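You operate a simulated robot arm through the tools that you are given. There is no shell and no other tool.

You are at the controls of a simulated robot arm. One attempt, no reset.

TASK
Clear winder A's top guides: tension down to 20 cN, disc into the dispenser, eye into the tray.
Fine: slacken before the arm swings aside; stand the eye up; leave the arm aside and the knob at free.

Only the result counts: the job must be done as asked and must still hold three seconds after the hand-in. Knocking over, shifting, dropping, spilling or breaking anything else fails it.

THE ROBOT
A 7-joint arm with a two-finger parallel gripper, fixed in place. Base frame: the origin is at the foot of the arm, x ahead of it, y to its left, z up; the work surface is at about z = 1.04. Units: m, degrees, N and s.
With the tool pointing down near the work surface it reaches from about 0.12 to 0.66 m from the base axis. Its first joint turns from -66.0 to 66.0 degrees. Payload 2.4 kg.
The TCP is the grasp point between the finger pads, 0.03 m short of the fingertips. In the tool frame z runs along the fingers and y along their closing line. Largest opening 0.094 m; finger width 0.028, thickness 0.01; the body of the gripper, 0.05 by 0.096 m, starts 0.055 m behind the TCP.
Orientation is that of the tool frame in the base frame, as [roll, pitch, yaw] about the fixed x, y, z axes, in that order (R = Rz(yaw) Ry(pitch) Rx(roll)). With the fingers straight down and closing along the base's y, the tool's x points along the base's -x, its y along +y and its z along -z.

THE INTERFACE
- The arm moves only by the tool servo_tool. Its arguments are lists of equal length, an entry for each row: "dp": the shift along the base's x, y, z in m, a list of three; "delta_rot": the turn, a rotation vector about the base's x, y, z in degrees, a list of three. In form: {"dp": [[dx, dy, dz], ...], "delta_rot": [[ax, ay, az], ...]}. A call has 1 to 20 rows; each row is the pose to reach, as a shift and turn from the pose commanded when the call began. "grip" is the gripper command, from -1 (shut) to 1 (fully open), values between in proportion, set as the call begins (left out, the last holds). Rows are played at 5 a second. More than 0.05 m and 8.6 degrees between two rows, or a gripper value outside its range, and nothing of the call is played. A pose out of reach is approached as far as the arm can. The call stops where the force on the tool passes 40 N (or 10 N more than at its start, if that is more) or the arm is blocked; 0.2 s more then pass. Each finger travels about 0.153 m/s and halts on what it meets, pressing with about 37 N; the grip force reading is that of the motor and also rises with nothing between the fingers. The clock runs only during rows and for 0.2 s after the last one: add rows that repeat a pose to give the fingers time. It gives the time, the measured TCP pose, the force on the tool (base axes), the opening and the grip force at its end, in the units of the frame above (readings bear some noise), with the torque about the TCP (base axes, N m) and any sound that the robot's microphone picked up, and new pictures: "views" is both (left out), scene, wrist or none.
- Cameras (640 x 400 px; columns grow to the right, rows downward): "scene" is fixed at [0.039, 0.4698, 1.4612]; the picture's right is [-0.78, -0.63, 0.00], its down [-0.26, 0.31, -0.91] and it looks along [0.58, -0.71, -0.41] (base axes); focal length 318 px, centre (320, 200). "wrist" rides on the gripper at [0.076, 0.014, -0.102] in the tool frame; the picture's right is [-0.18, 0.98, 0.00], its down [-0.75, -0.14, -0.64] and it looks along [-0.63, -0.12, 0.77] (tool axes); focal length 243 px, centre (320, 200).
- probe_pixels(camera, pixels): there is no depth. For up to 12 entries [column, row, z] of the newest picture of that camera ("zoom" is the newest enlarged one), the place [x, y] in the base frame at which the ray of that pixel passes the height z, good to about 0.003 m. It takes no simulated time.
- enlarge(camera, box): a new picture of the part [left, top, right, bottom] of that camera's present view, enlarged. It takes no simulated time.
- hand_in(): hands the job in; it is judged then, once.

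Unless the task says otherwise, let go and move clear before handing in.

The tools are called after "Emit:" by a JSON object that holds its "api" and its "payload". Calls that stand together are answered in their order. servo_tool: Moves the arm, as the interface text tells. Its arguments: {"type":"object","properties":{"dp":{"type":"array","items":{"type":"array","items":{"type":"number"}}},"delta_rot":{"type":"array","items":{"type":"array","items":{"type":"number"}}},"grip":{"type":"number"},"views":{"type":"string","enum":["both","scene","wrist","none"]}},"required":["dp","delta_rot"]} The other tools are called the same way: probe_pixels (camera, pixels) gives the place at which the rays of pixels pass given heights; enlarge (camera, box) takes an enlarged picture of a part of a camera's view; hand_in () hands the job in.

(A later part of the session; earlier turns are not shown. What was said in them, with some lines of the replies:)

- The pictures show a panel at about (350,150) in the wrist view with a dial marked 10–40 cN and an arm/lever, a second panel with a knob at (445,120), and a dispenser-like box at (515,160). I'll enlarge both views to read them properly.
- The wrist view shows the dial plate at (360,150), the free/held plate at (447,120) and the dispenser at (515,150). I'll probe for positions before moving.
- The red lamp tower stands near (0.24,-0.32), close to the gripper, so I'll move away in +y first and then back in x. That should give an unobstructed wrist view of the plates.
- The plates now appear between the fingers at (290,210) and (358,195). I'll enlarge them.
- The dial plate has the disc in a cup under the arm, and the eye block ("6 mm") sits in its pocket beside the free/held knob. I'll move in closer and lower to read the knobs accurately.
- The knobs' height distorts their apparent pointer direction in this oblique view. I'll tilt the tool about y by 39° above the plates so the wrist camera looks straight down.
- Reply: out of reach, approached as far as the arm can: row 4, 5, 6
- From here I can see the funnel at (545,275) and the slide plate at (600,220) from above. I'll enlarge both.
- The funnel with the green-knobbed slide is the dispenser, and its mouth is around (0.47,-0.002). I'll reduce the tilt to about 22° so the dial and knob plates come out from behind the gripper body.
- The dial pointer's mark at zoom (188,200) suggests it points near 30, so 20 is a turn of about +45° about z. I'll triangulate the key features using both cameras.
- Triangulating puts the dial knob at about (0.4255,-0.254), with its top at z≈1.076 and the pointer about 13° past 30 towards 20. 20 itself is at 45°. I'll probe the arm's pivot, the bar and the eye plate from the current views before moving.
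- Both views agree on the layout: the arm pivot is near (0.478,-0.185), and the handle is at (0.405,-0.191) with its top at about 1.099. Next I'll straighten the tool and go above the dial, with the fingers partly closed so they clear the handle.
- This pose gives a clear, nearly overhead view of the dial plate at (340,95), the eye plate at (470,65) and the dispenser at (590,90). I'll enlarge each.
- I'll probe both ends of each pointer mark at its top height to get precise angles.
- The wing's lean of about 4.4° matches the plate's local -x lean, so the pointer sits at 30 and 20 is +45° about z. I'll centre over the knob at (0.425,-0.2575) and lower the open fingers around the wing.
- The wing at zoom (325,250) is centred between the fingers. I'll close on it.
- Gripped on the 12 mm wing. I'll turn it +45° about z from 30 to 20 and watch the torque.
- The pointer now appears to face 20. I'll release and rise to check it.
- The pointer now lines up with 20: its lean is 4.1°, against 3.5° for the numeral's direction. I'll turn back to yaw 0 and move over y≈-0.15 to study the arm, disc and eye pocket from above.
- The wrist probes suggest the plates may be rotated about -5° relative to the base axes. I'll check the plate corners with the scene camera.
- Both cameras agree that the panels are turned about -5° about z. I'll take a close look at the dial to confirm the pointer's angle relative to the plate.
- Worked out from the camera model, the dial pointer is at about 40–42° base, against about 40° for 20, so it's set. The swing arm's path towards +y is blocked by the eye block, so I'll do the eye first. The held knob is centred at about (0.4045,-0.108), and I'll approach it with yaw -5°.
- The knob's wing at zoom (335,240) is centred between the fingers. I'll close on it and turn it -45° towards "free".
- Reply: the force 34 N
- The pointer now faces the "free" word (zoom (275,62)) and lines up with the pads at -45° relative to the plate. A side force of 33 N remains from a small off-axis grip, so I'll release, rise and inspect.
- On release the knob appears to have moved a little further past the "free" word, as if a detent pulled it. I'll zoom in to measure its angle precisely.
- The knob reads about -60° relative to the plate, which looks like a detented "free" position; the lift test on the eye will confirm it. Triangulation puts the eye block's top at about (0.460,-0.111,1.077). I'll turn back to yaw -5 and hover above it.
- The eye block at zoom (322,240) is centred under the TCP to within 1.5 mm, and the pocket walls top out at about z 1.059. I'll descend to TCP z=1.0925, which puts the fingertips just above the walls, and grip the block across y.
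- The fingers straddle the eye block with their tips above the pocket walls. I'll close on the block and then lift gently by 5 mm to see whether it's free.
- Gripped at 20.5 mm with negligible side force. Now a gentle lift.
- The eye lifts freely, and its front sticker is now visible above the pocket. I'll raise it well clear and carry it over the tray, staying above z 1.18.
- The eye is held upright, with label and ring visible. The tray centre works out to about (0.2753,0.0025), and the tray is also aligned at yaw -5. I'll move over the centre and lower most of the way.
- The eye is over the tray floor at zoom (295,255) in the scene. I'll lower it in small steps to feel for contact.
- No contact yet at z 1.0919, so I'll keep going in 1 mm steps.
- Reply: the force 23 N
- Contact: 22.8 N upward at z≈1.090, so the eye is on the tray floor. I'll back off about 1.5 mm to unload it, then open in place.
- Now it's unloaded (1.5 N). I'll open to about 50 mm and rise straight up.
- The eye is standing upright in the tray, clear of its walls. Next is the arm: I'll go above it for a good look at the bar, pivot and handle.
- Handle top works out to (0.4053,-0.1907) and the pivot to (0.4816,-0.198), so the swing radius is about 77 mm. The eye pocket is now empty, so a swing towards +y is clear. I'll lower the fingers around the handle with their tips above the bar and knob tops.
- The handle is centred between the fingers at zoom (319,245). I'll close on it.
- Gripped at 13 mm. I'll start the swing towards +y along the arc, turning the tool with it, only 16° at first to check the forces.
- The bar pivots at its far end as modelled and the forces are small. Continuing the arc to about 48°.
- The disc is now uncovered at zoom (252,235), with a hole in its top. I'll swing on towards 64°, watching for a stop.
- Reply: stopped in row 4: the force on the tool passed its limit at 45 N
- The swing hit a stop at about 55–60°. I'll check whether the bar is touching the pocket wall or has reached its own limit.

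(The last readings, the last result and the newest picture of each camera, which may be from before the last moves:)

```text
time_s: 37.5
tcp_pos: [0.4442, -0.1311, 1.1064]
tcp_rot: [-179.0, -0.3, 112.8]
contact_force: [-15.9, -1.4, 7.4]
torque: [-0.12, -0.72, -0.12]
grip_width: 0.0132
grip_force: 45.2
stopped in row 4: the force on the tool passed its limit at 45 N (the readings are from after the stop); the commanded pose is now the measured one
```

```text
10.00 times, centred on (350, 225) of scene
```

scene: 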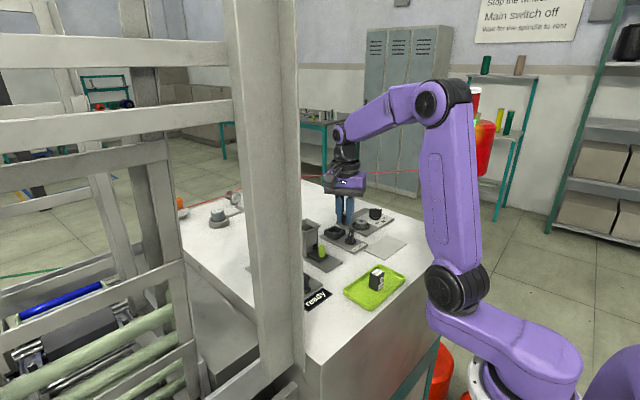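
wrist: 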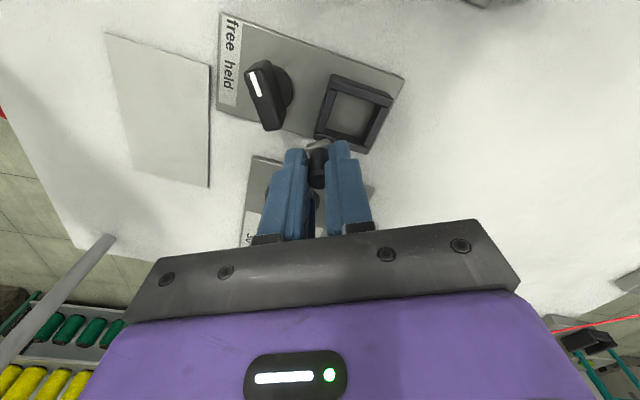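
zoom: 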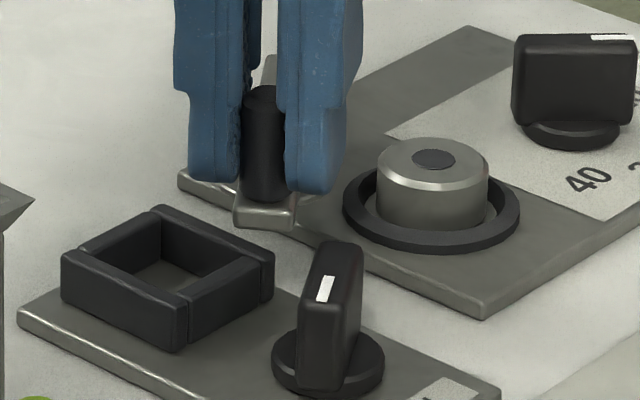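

The bar sits higher than the pocket walls (about 1.064 against 1.058), so this looks like the arm's own end stop at around 58°. I'll release the handle there, rise, and check that the arm stays aside.

Emit:
{"api": "servo_tool", "payload": {"dp": [[0, 0, 0], [0, 0, 0], [0, 0, 0.02], [0, 0, 0.06], [0, 0, 0.1], [0, 0, 0.1]], "delta_rot": [[0, 0, 0], [0, 0, 0], [0, 0, 0], [0, 0, 0], [0, 0, 0], [0, 0, 0]], "grip": -0.2}}

Emit:
{"api": "enlarge", "payload": {"camera": "scene", "box": [320, 195, 400, 255]}}

Emit:
{"api": "enlarge", "payload": {"camera": "wrist", "box": [240, 20, 420, 180]}}

```text
time_s: 38.9
tcp_pos: [0.4459, -0.1302, 1.208]
tcp_rot: [-179.2, -0.4, 112.9]
contact_force: [0.6, 0.9, 0.2]
torque: [0.02, 0.0, -0.02]
grip_width: 0.0373
grip_force: 0.0
```

scene: 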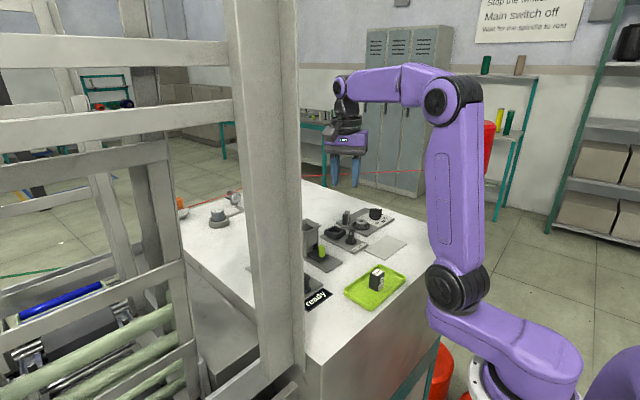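
wrist: 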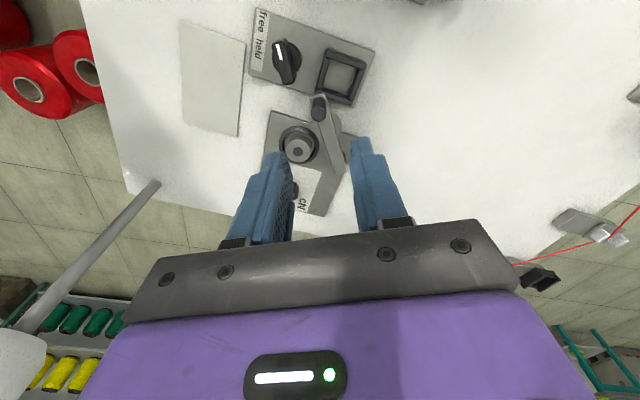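

```text
6.67 times, centred on (360, 225) of scene
```

zoom: 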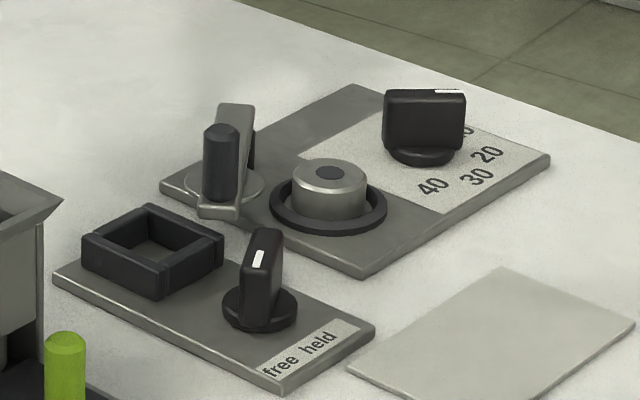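

```text
2.50 times, centred on (330, 100) of wrist
```

zoom: 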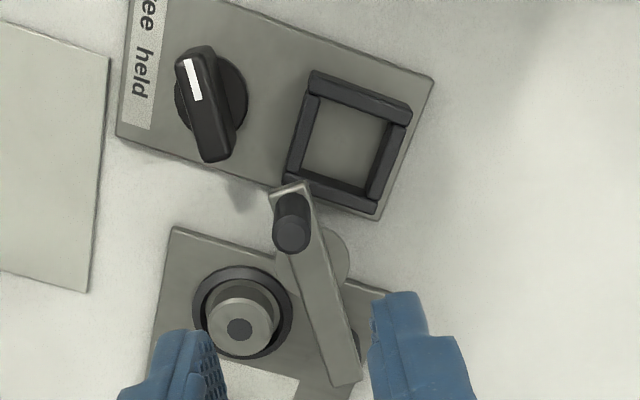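

The arm stays aside at about 57°, and its pressure pad is part of the bar. The disc in the cup is the silver puck with the dark centre at wrist zoom (240,310). First I'll remove the small tool tilt (0.9°) left by the stop and rise slightly.

Emit:
{"api": "servo_tool", "payload": {"dp": [[-0.005, -0.03, 0.005], [-0.0155, -0.0616, 0.005]], "delta_rot": [[0, -0.9, 0], [0, -0.9, 0]], "grip": 0.1, "views": "none"}}

```text
time_s: 39.5
tcp_pos: [0.4312, -0.1917, 1.212]
tcp_rot: [-180.0, 0.0, 112.8]
contact_force: [0.3, -0.5, -0.2]
torque: [0.03, 0.01, -0.01]
grip_width: 0.0518
grip_force: 0.2
```

Tilt corrected. Next I'll turn the tool +95.8° so the fingers close parallel to the swung bar, which keeps them clear of the bar, its pad and the dial.

Emit:
{"api": "servo_tool", "payload": {"dp": [[0, 0, 0], [0, 0, 0], [0, 0, 0], [0, 0, 0], [0, 0, 0], [0, 0, 0], [0, 0, 0], [0, 0, 0], [0, 0, 0], [0, 0, 0], [0, 0, 0], [0, 0, 0], [0, 0, 0]], "delta_rot": [[0, 0, 8], [0, 0, 16], [0, 0, 24], [0, 0, 32], [0, 0, 40], [0, 0, 48], [0, 0, 56], [0, 0, 64], [0, 0, 72], [0, 0, 80], [0, 0, 88], [0, 0, 95.8], [0, 0, 95.8]], "grip": 0.1}}

Emit:
{"api": "enlarge", "payload": {"camera": "wrist", "box": [240, 20, 420, 180]}}

```text
time_s: 42.3
tcp_pos: [0.4312, -0.1928, 1.2112]
tcp_rot: [-179.9, 0.0, -151.2]
contact_force: [0.3, -0.2, -0.7]
torque: [0.0, 0.02, 0.0]
grip_width: 0.0517
grip_force: 0.1
```

scene: 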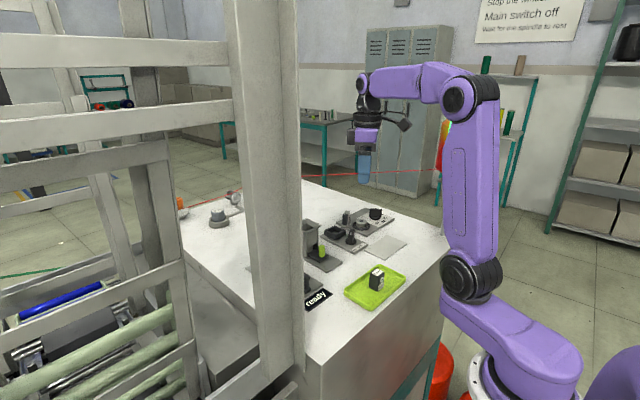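
wrist: 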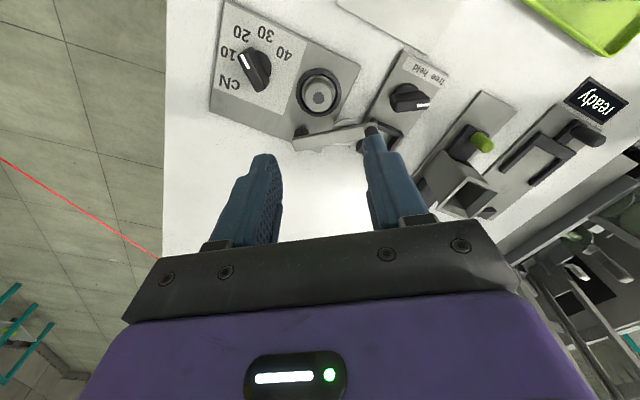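

```text
2.50 times, centred on (330, 100) of wrist
```

zoom: 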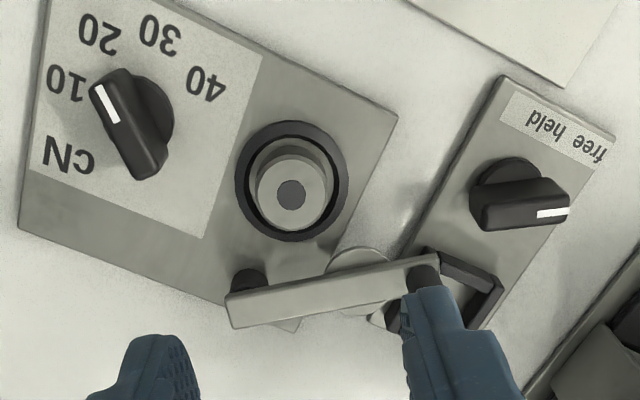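

The disc sits at zoom (291,195), about 30 mm in diameter, and is 2.4 mm off my TCP towards -y. I'll correct that and descend with the tips just above the cup ring.

Emit:
{"api": "servo_tool", "payload": {"dp": [[0, -0.0024, -0.03], [0, -0.0024, -0.07], [0, -0.0024, -0.1], [0, -0.0024, -0.118], [0, -0.0024, -0.1265], [0, -0.0024, -0.1265]], "delta_rot": [[0, 0, 0], [0, 0, 0], [0, 0, 0], [0, 0, 0], [0, 0, 0], [0, 0, 0]], "grip": 0.05}}

Emit:
{"api": "enlarge", "payload": {"camera": "wrist", "box": [240, 80, 400, 240]}}

Emit:
{"api": "enlarge", "payload": {"camera": "scene", "box": [330, 190, 400, 245]}}

```text
time_s: 43.7
tcp_pos: [0.4299, -0.1945, 1.0859]
tcp_rot: [-179.9, 0.0, -151.4]
contact_force: [-1.1, 0.6, -0.4]
torque: [0.0, -0.02, 0.03]
grip_width: 0.0493
grip_force: 0.0
```

scene: 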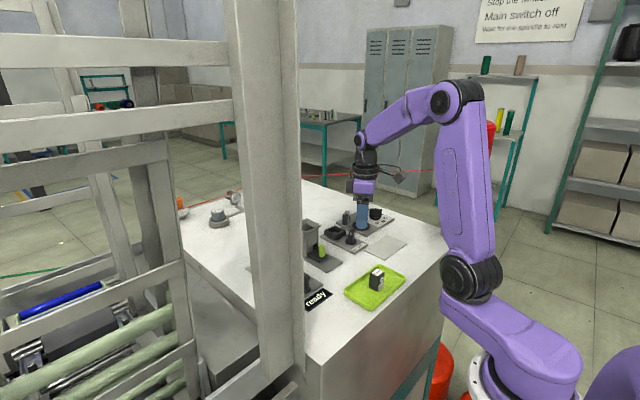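
wrist: 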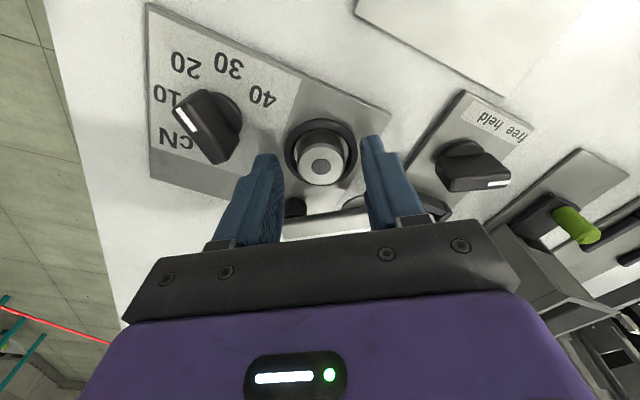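

```text
2.50 times, centred on (320, 160) of wrist
```

zoom: 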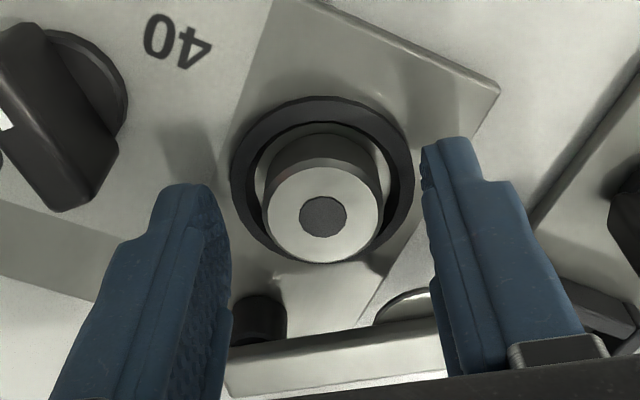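

```text
7.27 times, centred on (365, 218) of scene
```

zoom: 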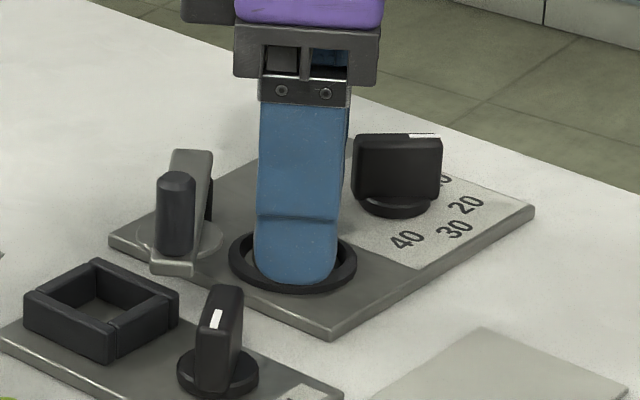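

The disc is centred between the fingers. I'll go 2 mm lower for a better hold (tips at about 1.053) and close.

Emit:
{"api": "servo_tool", "payload": {"dp": [[0, 0, -0.002], [0, 0, -0.002]], "delta_rot": [[0, 0, 0], [0, 0, 0]], "grip": 0.05, "views": "none"}}

Emit:
{"api": "servo_tool", "payload": {"dp": [[0, 0, 0], [0, 0, 0], [0, 0, 0]], "delta_rot": [[0, 0, 0], [0, 0, 0], [0, 0, 0]], "grip": -1, "views": "both"}}

Emit:
{"api": "enlarge", "payload": {"camera": "wrist", "box": [240, 80, 400, 240]}}

```text
time_s: 44.3
tcp_pos: [0.4302, -0.1954, 1.0833]
tcp_rot: [180.0, 0.0, -151.3]
contact_force: [0.8, 1.1, 0.2]
torque: [0.0, 0.0, 0.01]
grip_width: 0.0492
grip_force: 0.1
```

```text
time_s: 45.1
tcp_pos: [0.4303, -0.1952, 1.0837]
tcp_rot: [-179.9, 0.0, -151.3]
contact_force: [0.9, 0.3, -0.4]
torque: [-0.01, 0.0, -0.01]
grip_width: 0.0277
grip_force: 37.3
```

scene: 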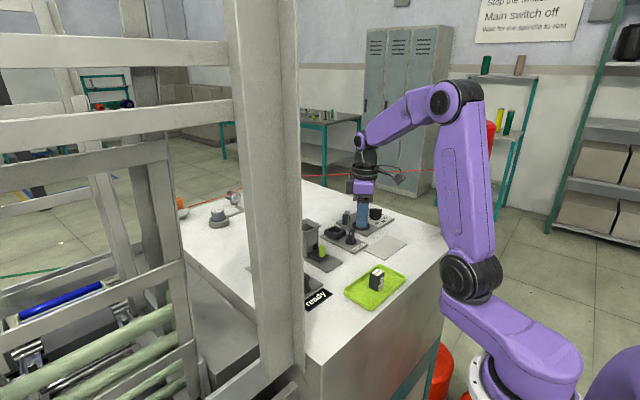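
wrist: 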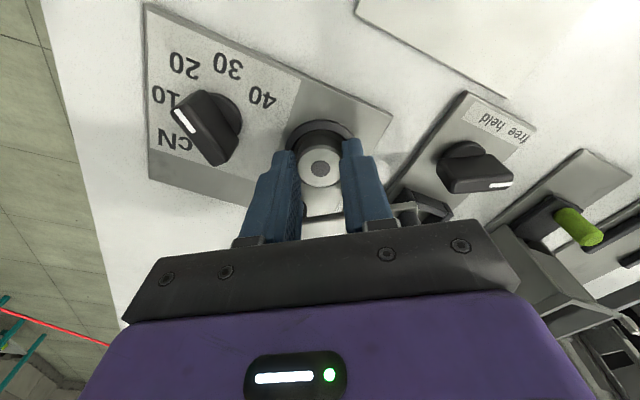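

```text
2.50 times, centred on (320, 160) of wrist
```

zoom: 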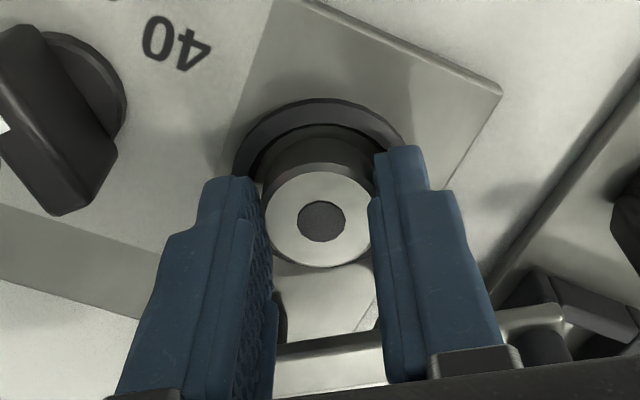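

Gripped at 27.7 mm with no side load. I'll lift slowly and verify the disc comes out straight.

Emit:
{"api": "servo_tool", "payload": {"dp": [[0, 0, 0.005], [0, 0, 0.01], [0, 0, 0.02], [0, 0, 0.04], [0, 0, 0.04]], "delta_rot": [[0, 0, 0], [0, 0, 0], [0, 0, 0], [0, 0, 0], [0, 0, 0]], "grip": -1}}

Emit:
{"api": "enlarge", "payload": {"camera": "wrist", "box": [240, 80, 400, 240]}}

Emit:
{"api": "enlarge", "payload": {"camera": "scene", "box": [330, 180, 400, 245]}}

```text
time_s: 46.3
tcp_pos: [0.4298, -0.1945, 1.1232]
tcp_rot: [180.0, 0.1, -151.3]
contact_force: [-0.8, 0.0, -1.2]
torque: [0.02, -0.03, -0.01]
grip_width: 0.0278
grip_force: 36.7
```

scene: 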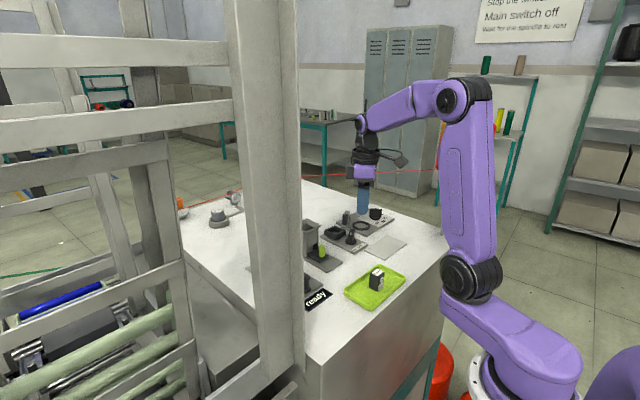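
wrist: 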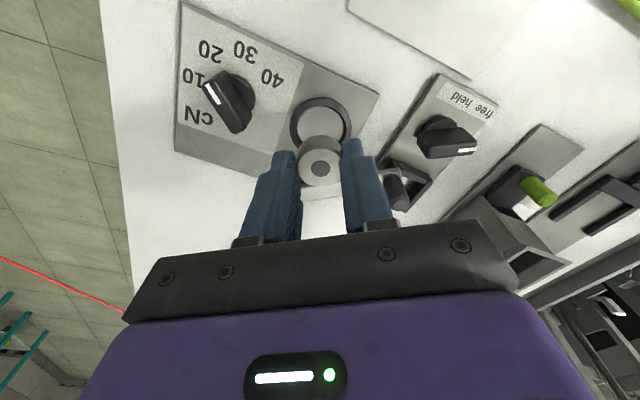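

```text
2.50 times, centred on (320, 160) of wrist
```

zoom: 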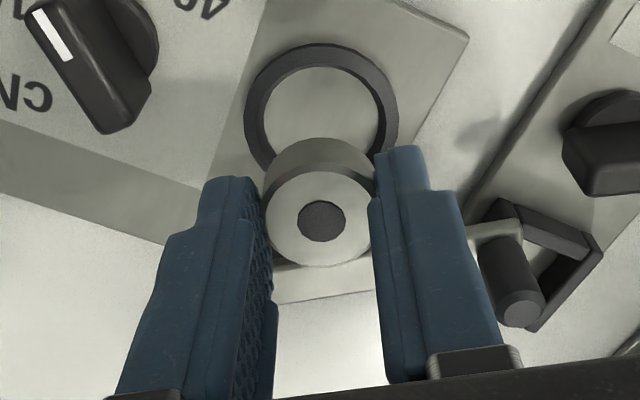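

```text
6.15 times, centred on (365, 212) of scene
```

zoom: 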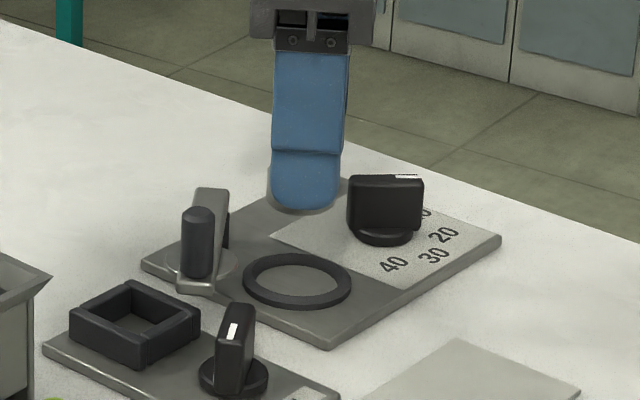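

The disc is out cleanly and the ring is empty. I'll raise it and carry it to hover over the dispenser mouth, turning to yaw -5 on the way.

Emit:
{"api": "servo_tool", "payload": {"dp": [[0, 0, 0.03], [0, 0, 0.06], [0, 0, 0.0876], [0.008, 0.037, 0.0876], [0.016, 0.074, 0.0876], [0.024, 0.111, 0.0876], [0.032, 0.148, 0.0876], [0.0409, 0.1856, 0.0876], [0.0409, 0.1856, 0.0876]], "delta_rot": [[0, 0, 0], [0, 0, 0], [0, 0, 0], [0, 0, -7], [0, 0, -14], [0, 0, -21], [0, 0, -28], [0, 0, -33.6], [0, 0, -33.6]], "grip": -1}}

Emit:
{"api": "enlarge", "payload": {"camera": "wrist", "box": [240, 40, 400, 220]}}

Emit:
{"api": "enlarge", "payload": {"camera": "scene", "box": [280, 150, 380, 270]}}

```text
time_s: 48.3
tcp_pos: [0.4709, -0.0083, 1.2113]
tcp_rot: [179.9, 0.0, 175.0]
contact_force: [-0.1, 0.3, 0.1]
torque: [0.01, 0.01, -0.02]
grip_width: 0.0275
grip_force: 37.4
```

scene: 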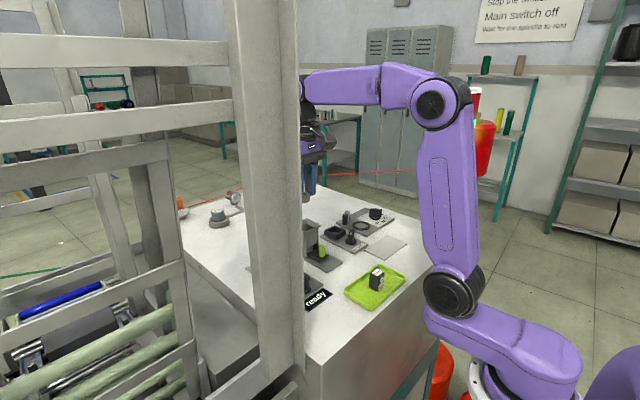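
wrist: 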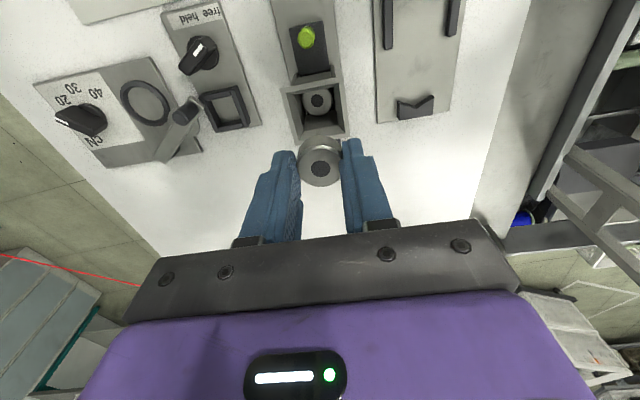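

```text
2.22 times, centred on (320, 130) of wrist
```

zoom: 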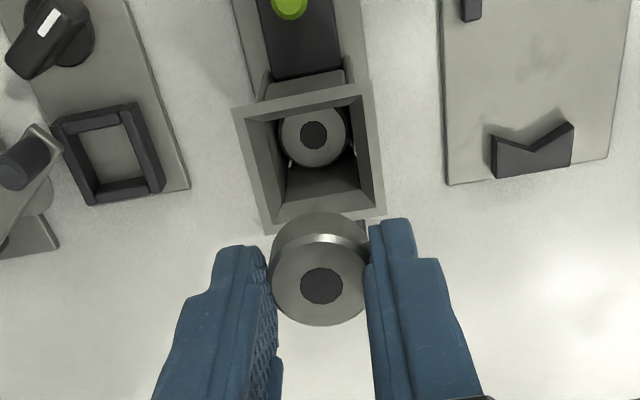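

```text
3.33 times, centred on (330, 210) of scene
```

zoom: 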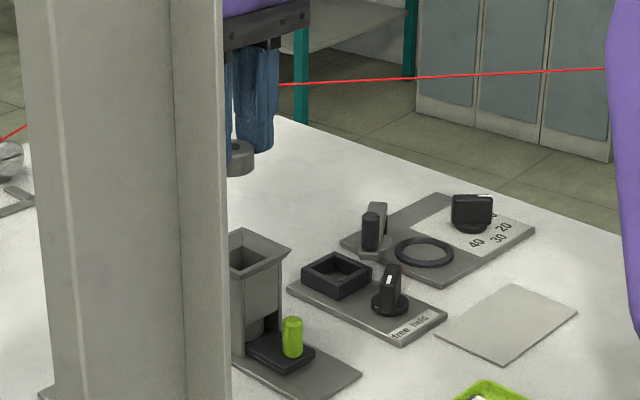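

I can see straight into the dispenser, with one disc lying flat at zoom (314,134) and the rim at about z 1.111. The funnel centre is about 4 mm toward -x and 2.5 mm toward -y of my disc. I'll shift and lower part-way to recheck.

Emit:
{"api": "servo_tool", "payload": {"dp": [[-0.004, -0.0025, -0.01], [-0.004, -0.0025, -0.03], [-0.004, -0.0025, -0.0455], [-0.004, -0.0025, -0.0455]], "delta_rot": [[0, 0, 0], [0, 0, 0], [0, 0, 0], [0, 0, 0]], "grip": -1}}

Emit:
{"api": "enlarge", "payload": {"camera": "wrist", "box": [240, 70, 400, 230]}}

Emit:
{"api": "enlarge", "payload": {"camera": "scene", "box": [290, 180, 350, 260]}}

```text
time_s: 49.3
tcp_pos: [0.4675, -0.0115, 1.1639]
tcp_rot: [179.9, 0.0, 175.1]
contact_force: [-0.3, 0.3, -0.5]
torque: [0.01, 0.0, -0.02]
grip_width: 0.0276
grip_force: 36.7
```

scene: 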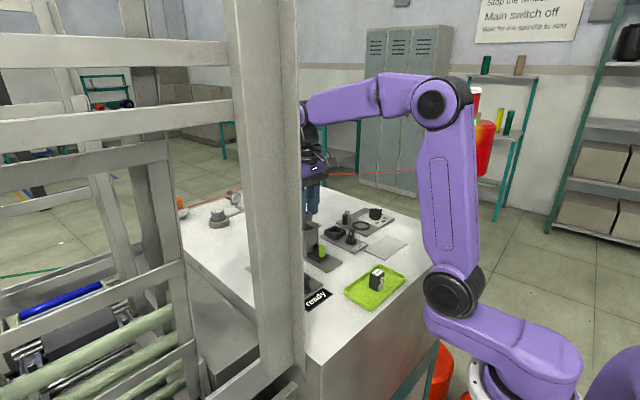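
wrist: 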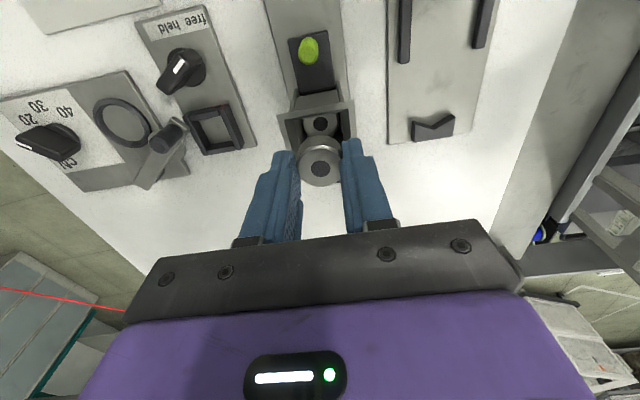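

```text
2.50 times, centred on (320, 150) of wrist
```

zoom: 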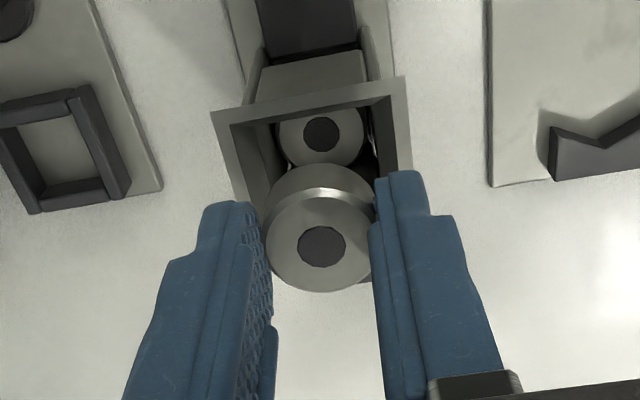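

```text
5.00 times, centred on (320, 220) of scene
```

zoom: 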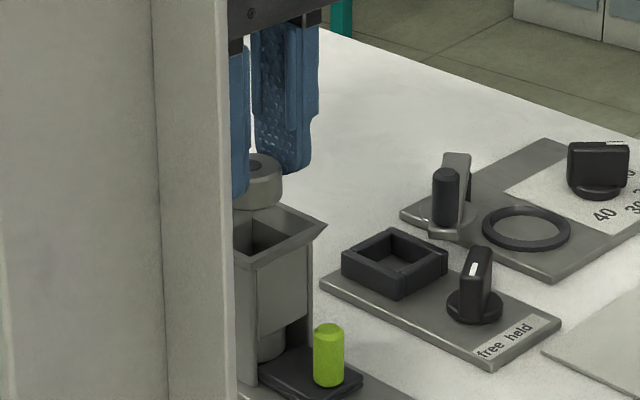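

The rim centre is within about 1.5 mm of the held disc, and the disc hangs well below the fingertips. I'll fine-adjust and lower until the disc's bottom edge enters the mouth.

Emit:
{"api": "servo_tool", "payload": {"dp": [[-0.001, 0.001, -0.006], [-0.001, 0.001, -0.012], [-0.001, 0.001, -0.016], [-0.001, 0.001, -0.016]], "delta_rot": [[0, 0, 0], [0, 0, 0], [0, 0, 0], [0, 0, 0]], "grip": -1}}

Emit:
{"api": "enlarge", "payload": {"camera": "wrist", "box": [240, 70, 400, 230]}}

Emit:
{"api": "enlarge", "payload": {"camera": "scene", "box": [300, 190, 350, 240]}}

```text
time_s: 50.3
tcp_pos: [0.467, -0.0106, 1.1491]
tcp_rot: [-179.9, -0.1, 175.2]
contact_force: [0.0, -0.4, -0.3]
torque: [0.04, 0.02, -0.02]
grip_width: 0.0275
grip_force: 37.4
```

scene: 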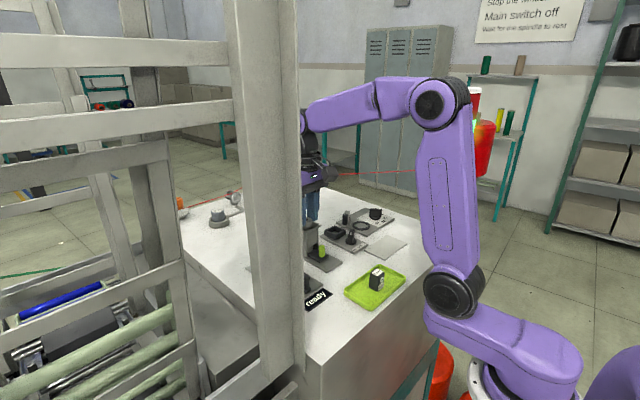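
wrist: 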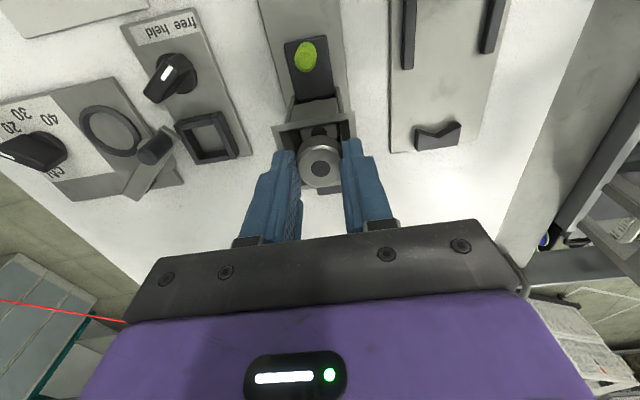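

```text
2.50 times, centred on (320, 150) of wrist
```

zoom: 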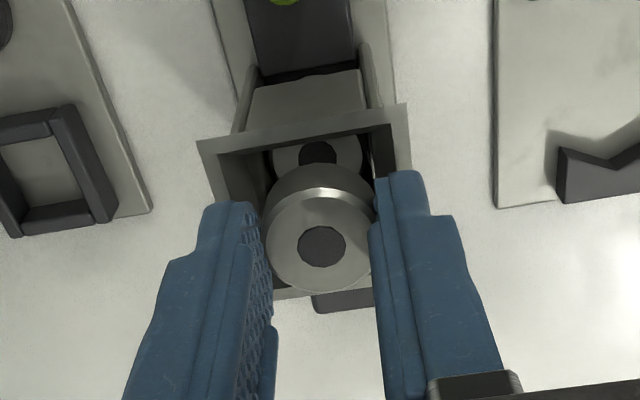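

```text
8.00 times, centred on (325, 215) of scene
```

zoom: 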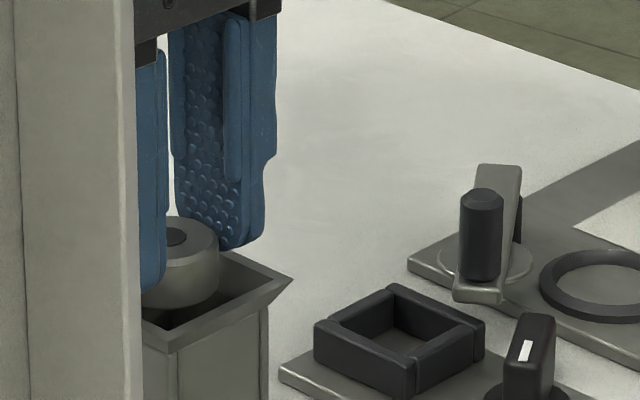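

The disc is centred over the mouth in both directions, with the fingertips still about 8 mm above the rim. I'll lower another 5.5 mm so the disc sits inside the mouth.

Emit:
{"api": "servo_tool", "payload": {"dp": [[0, 0, -0.003], [0, 0, -0.0055], [0, 0, -0.0055]], "delta_rot": [[0, 0, 0], [0, 0, 0], [0, 0, 0]], "grip": -1}}

Emit:
{"api": "enlarge", "payload": {"camera": "wrist", "box": [240, 70, 400, 230]}}

Emit:
{"api": "enlarge", "payload": {"camera": "scene", "box": [300, 190, 350, 240]}}

```text
time_s: 51.1
tcp_pos: [0.4653, -0.0108, 1.1441]
tcp_rot: [179.9, 0.0, 175.0]
contact_force: [-0.4, 0.2, 0.0]
torque: [-0.01, 0.02, -0.02]
grip_width: 0.0277
grip_force: 36.8
```

scene: 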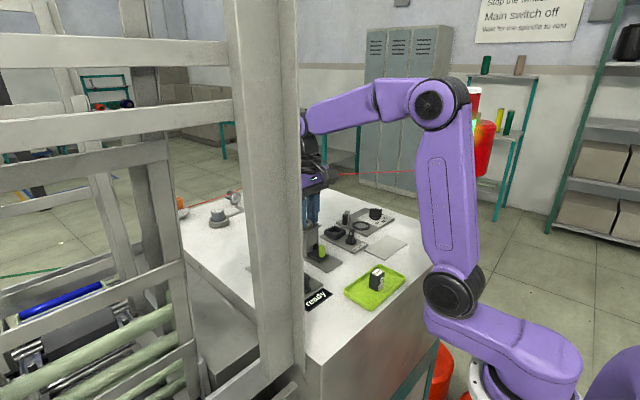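
wrist: 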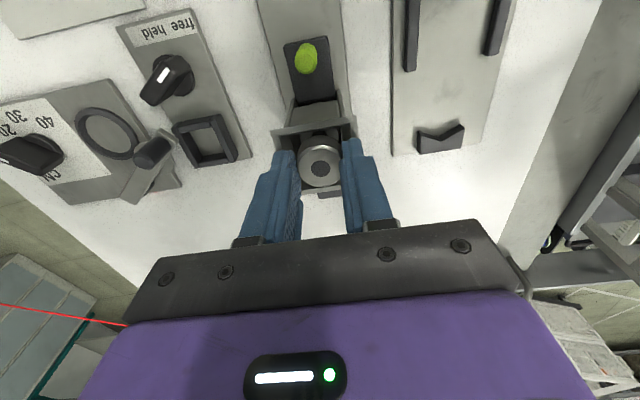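

```text
2.50 times, centred on (320, 150) of wrist
```

zoom: 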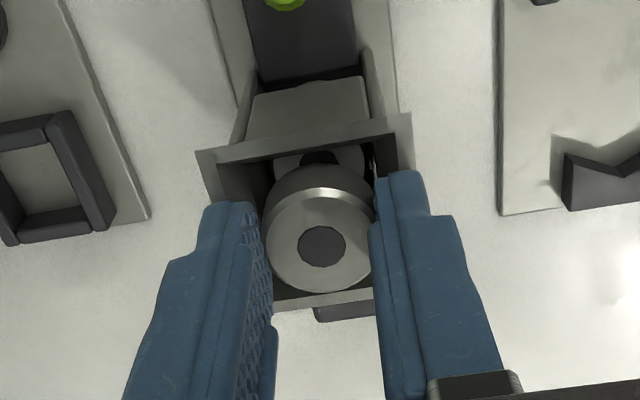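

```text
8.00 times, centred on (325, 215) of scene
```

zoom: 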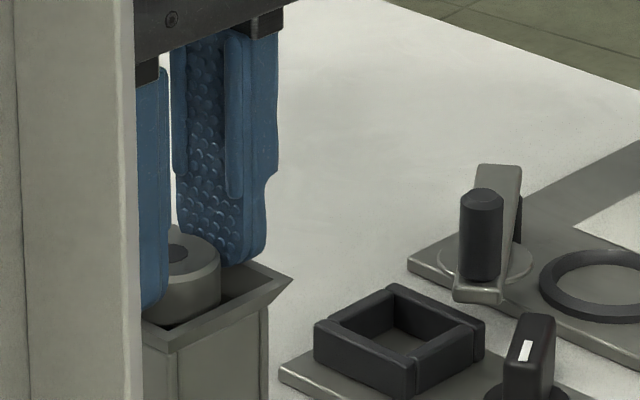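

The disc's lower half is inside the mouth and the fingertips are just above the rim, with no contact forces. I'll open and let it drop, then rise straight up.

Emit:
{"api": "servo_tool", "payload": {"dp": [[0, 0, 0], [0, 0, 0], [0, 0, 0], [0, 0, 0.02], [0, 0, 0.05], [0, 0, 0.08], [0, 0, 0.08]], "delta_rot": [[0, 0, 0], [0, 0, 0], [0, 0, 0], [0, 0, 0], [0, 0, 0], [0, 0, 0], [0, 0, 0]], "grip": 0.1}}

Emit:
{"api": "enlarge", "payload": {"camera": "wrist", "box": [250, 30, 390, 170]}}

Emit:
{"api": "enlarge", "payload": {"camera": "scene", "box": [290, 190, 410, 310]}}

```text
time_s: 52.7
tcp_pos: [0.4659, -0.0099, 1.2262]
tcp_rot: [179.9, 0.0, 175.2]
contact_force: [-0.9, 0.0, 0.8]
torque: [-0.01, 0.0, -0.03]
grip_width: 0.0517
grip_force: 0.0
```

scene: 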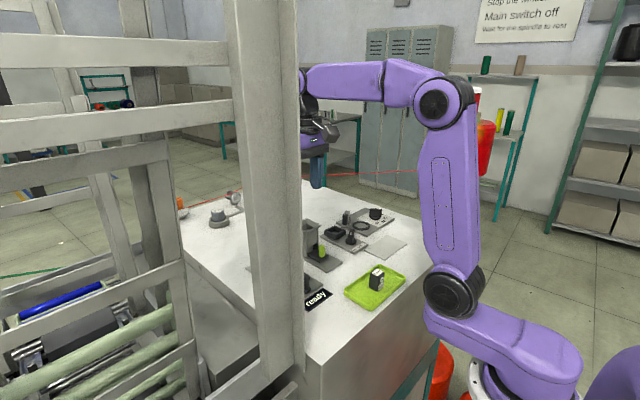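
wrist: 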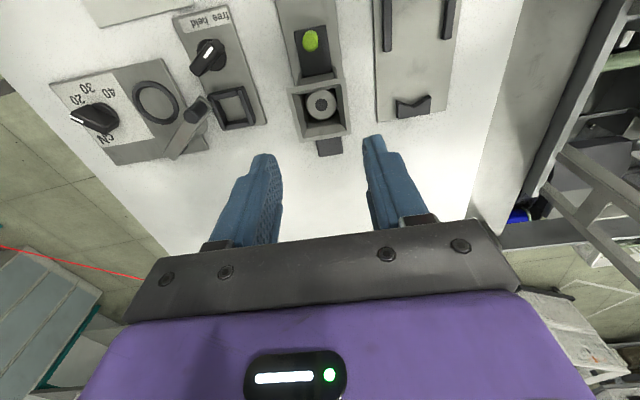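

```text
2.86 times, centred on (320, 100) of wrist
```

zoom: 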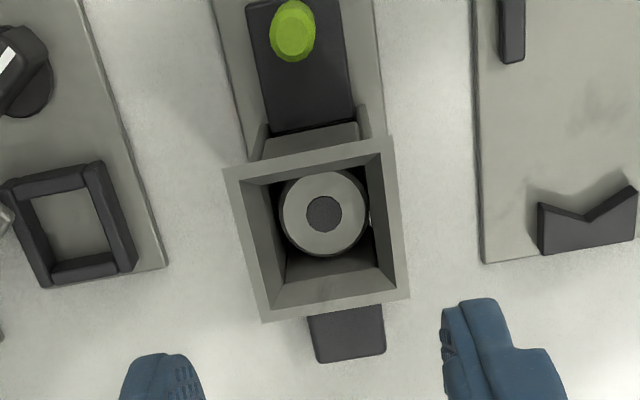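

```text
3.33 times, centred on (350, 250) of scene
```

zoom: 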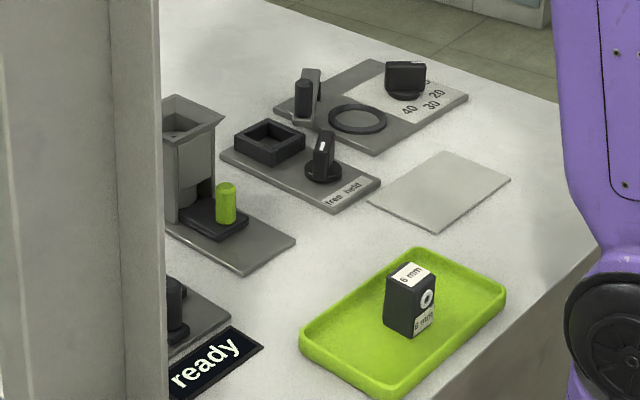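

The disc lies flat in the dispenser, with its dark centre visible at zoom (323,213), and the eye still stands. Before handing in I'll verify the two knobs and the arm closely.

Emit:
{"api": "enlarge", "payload": {"camera": "wrist", "box": [165, 0, 275, 130]}}

Emit:
{"api": "enlarge", "payload": {"camera": "wrist", "box": [45, 55, 215, 175]}}

Emit:
{"api": "enlarge", "payload": {"camera": "scene", "box": [325, 195, 405, 260]}}

```text
3.08 times, centred on (220, 65) of wrist
```

zoom: 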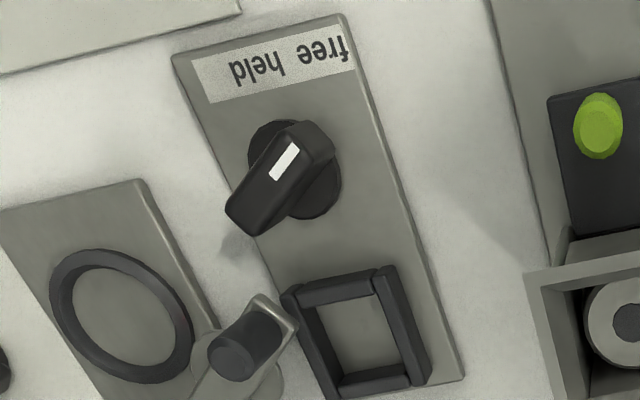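

```text
3.33 times, centred on (130, 115) of wrist
```

zoom: 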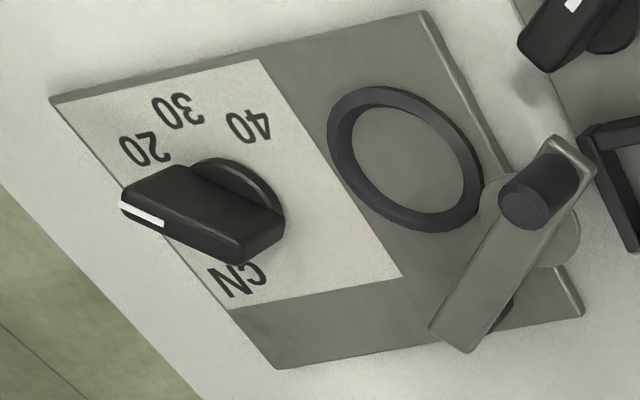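

```text
6.15 times, centred on (365, 228) of scene
```

zoom: 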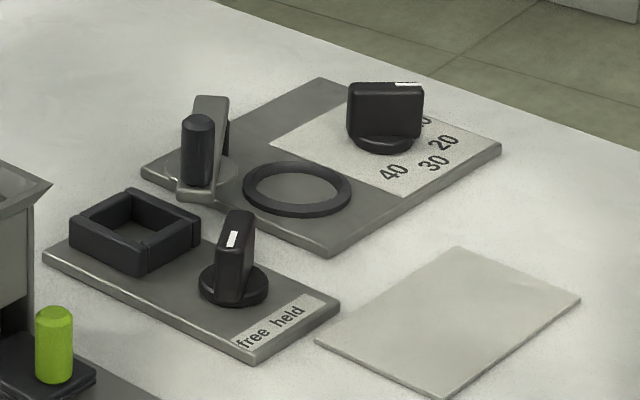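

The dispenser and eye look right. To judge the knob angles more accurately, I'll zoom tighter on each pointer.

Emit:
{"api": "enlarge", "payload": {"camera": "wrist", "box": [60, 90, 125, 140]}}

Emit:
{"api": "enlarge", "payload": {"camera": "wrist", "box": [180, 30, 240, 80]}}

```text
8.00 times, centred on (92, 115) of wrist
```

zoom: 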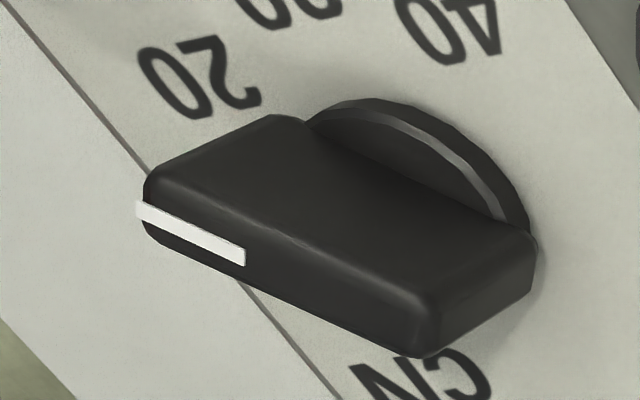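

```text
8.00 times, centred on (210, 55) of wrist
```

zoom: 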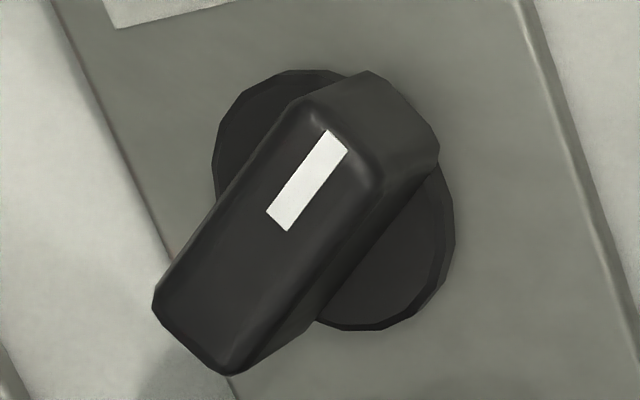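

The free knob measures about -60° from "held", which fits a detent. The dial reads 45–48° in this oblique view, so I'll go above it with yaw +40 (aligned to the 20 direction) for a precise check.

Emit:
{"api": "servo_tool", "payload": {"dp": [[-0.006, -0.035, 0], [-0.012, -0.07, 0], [-0.018, -0.106, 0], [-0.024, -0.142, 0], [-0.03, -0.178, 0], [-0.036, -0.214, -0.01], [-0.0404, -0.2476, -0.02], [-0.0404, -0.2476, -0.025], [-0.0404, -0.2476, -0.025]], "delta_rot": [[0, 0, 6], [0, 0, 12], [0, 0, 18], [0, 0, 24], [0, 0, 31], [0, 0, 38], [0, 0, 45], [0, 0, 45], [0, 0, 45]], "grip": 0.1}}

Emit:
{"api": "enlarge", "payload": {"camera": "wrist", "box": [255, 25, 385, 155]}}

Emit:
{"api": "enlarge", "payload": {"camera": "wrist", "box": [285, 60, 355, 125]}}

```text
time_s: 54.7
tcp_pos: [0.4265, -0.257, 1.1985]
tcp_rot: [179.9, 0.0, -139.9]
contact_force: [-0.1, 0.2, -0.7]
torque: [0.01, -0.01, 0.04]
grip_width: 0.0519
grip_force: 0.1
```

scene: 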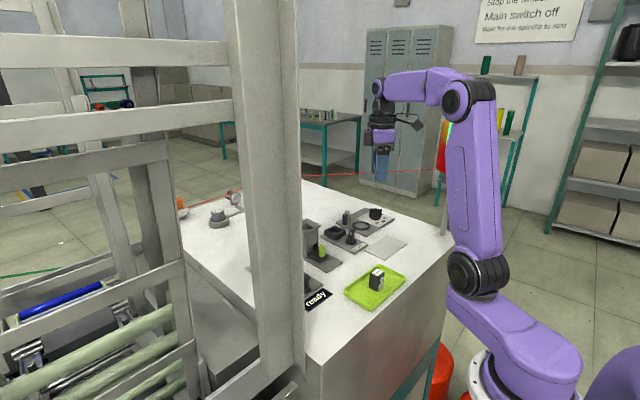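
wrist: 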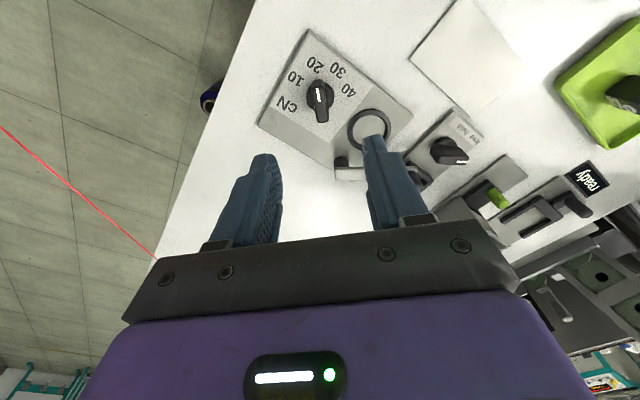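

```text
3.08 times, centred on (320, 90) of wrist
```

zoom: 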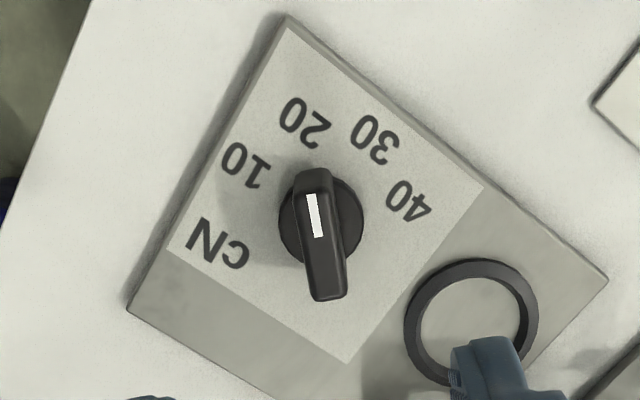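

```text
6.15 times, centred on (320, 92) of wrist
```

zoom: 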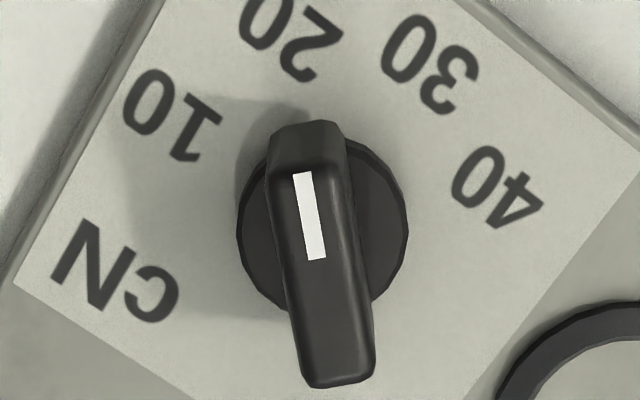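

The pointer's lean (10.4°) matches the tool-aligned prediction (10.2°) at yaw +40, so the dial is exactly on 20. I'll move clear and take a final look at everything.

Emit:
{"api": "servo_tool", "payload": {"dp": [[0, 0.01, 0.03], [-0.01, 0.04, 0.06], [-0.03, 0.07, 0.08], [-0.05, 0.1, 0.09], [-0.07, 0.12, 0.09], [-0.07, 0.12, 0.09]], "delta_rot": [[0, 0, -8], [0, 0, -16], [0, 0, -24], [0, 0, -32], [0, 0, -40], [0, 0, -40]], "grip": 1}}

Emit:
{"api": "enlarge", "payload": {"camera": "scene", "box": [290, 190, 420, 310]}}

Emit:
{"api": "enlarge", "payload": {"camera": "wrist", "box": [230, 60, 470, 240]}}

```text
time_s: 56.1
tcp_pos: [0.3542, -0.1379, 1.2885]
tcp_rot: [-179.9, 0.0, -180.0]
contact_force: [1.0, 0.5, -1.2]
torque: [-0.01, 0.0, 0.0]
grip_width: 0.0937
grip_force: 0.1
```

scene: 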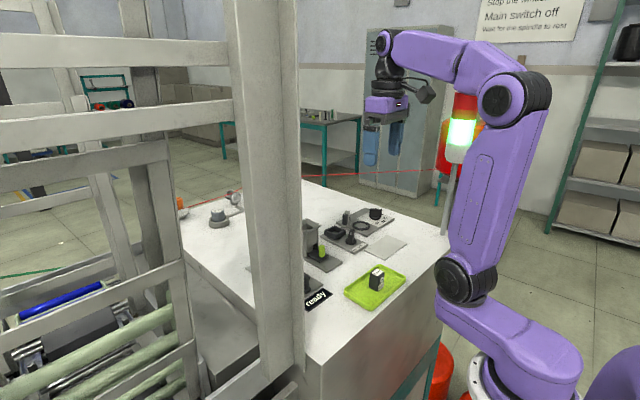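
wrist: 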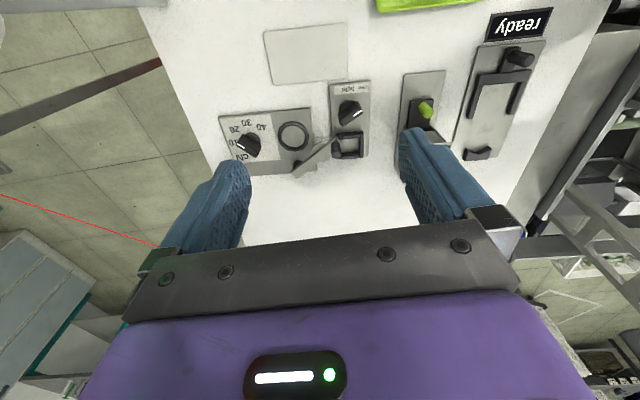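

```text
3.33 times, centred on (355, 250) of scene
```

zoom: 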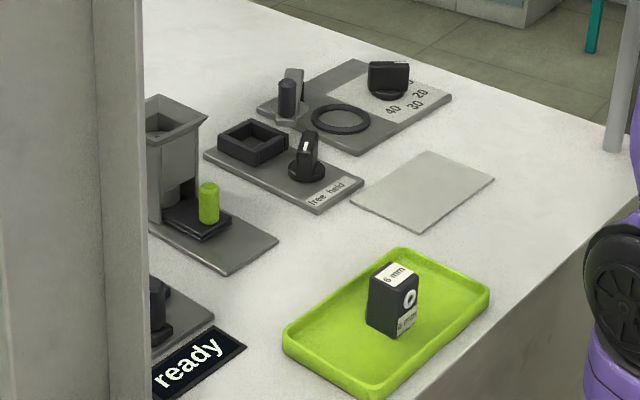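

```text
2.22 times, centred on (350, 150) of wrist
```

zoom: 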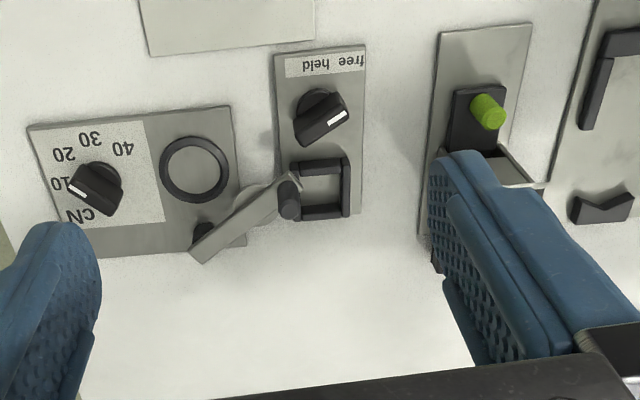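

Everything checks out in the final views: the dial is on 20, the arm is aside at its stop, and the knob is at free. The pocket and ring are empty, the disc is in the dispenser, and the eye stands upright in the tray with the gripper clear. I'm handing in.

Emit:
{"api": "hand_in", "payload": {}}

```text
The job is handed in.
```

The job is handed in. I don't have the judge's verdict, but the last pictures showed everything in place:

- **Tension:** the dial on winder A reads 20 cN. I turned it down from 30 before touching the arm.
- **Arm:** it is swung aside to a hard stop about 57° round, and it stayed there when I let go. I took this to be the arm's own limit. The bar ends close to the empty eye pocket, but my height estimates put it above the pocket walls.
- **Disc:** it is out of its ring and lying flat in the dispenser, with its hole facing up.
- **Eye:** it stands upright near the middle of the green tray.
- **Knob:** it is at free, about 60° round from held, and the eye lifted out without resistance.

I moved the eye before the disc, because the eye block was in the arm's path. The gripper was open and clear of everything at hand-in, and I saw nothing else moved or knocked.
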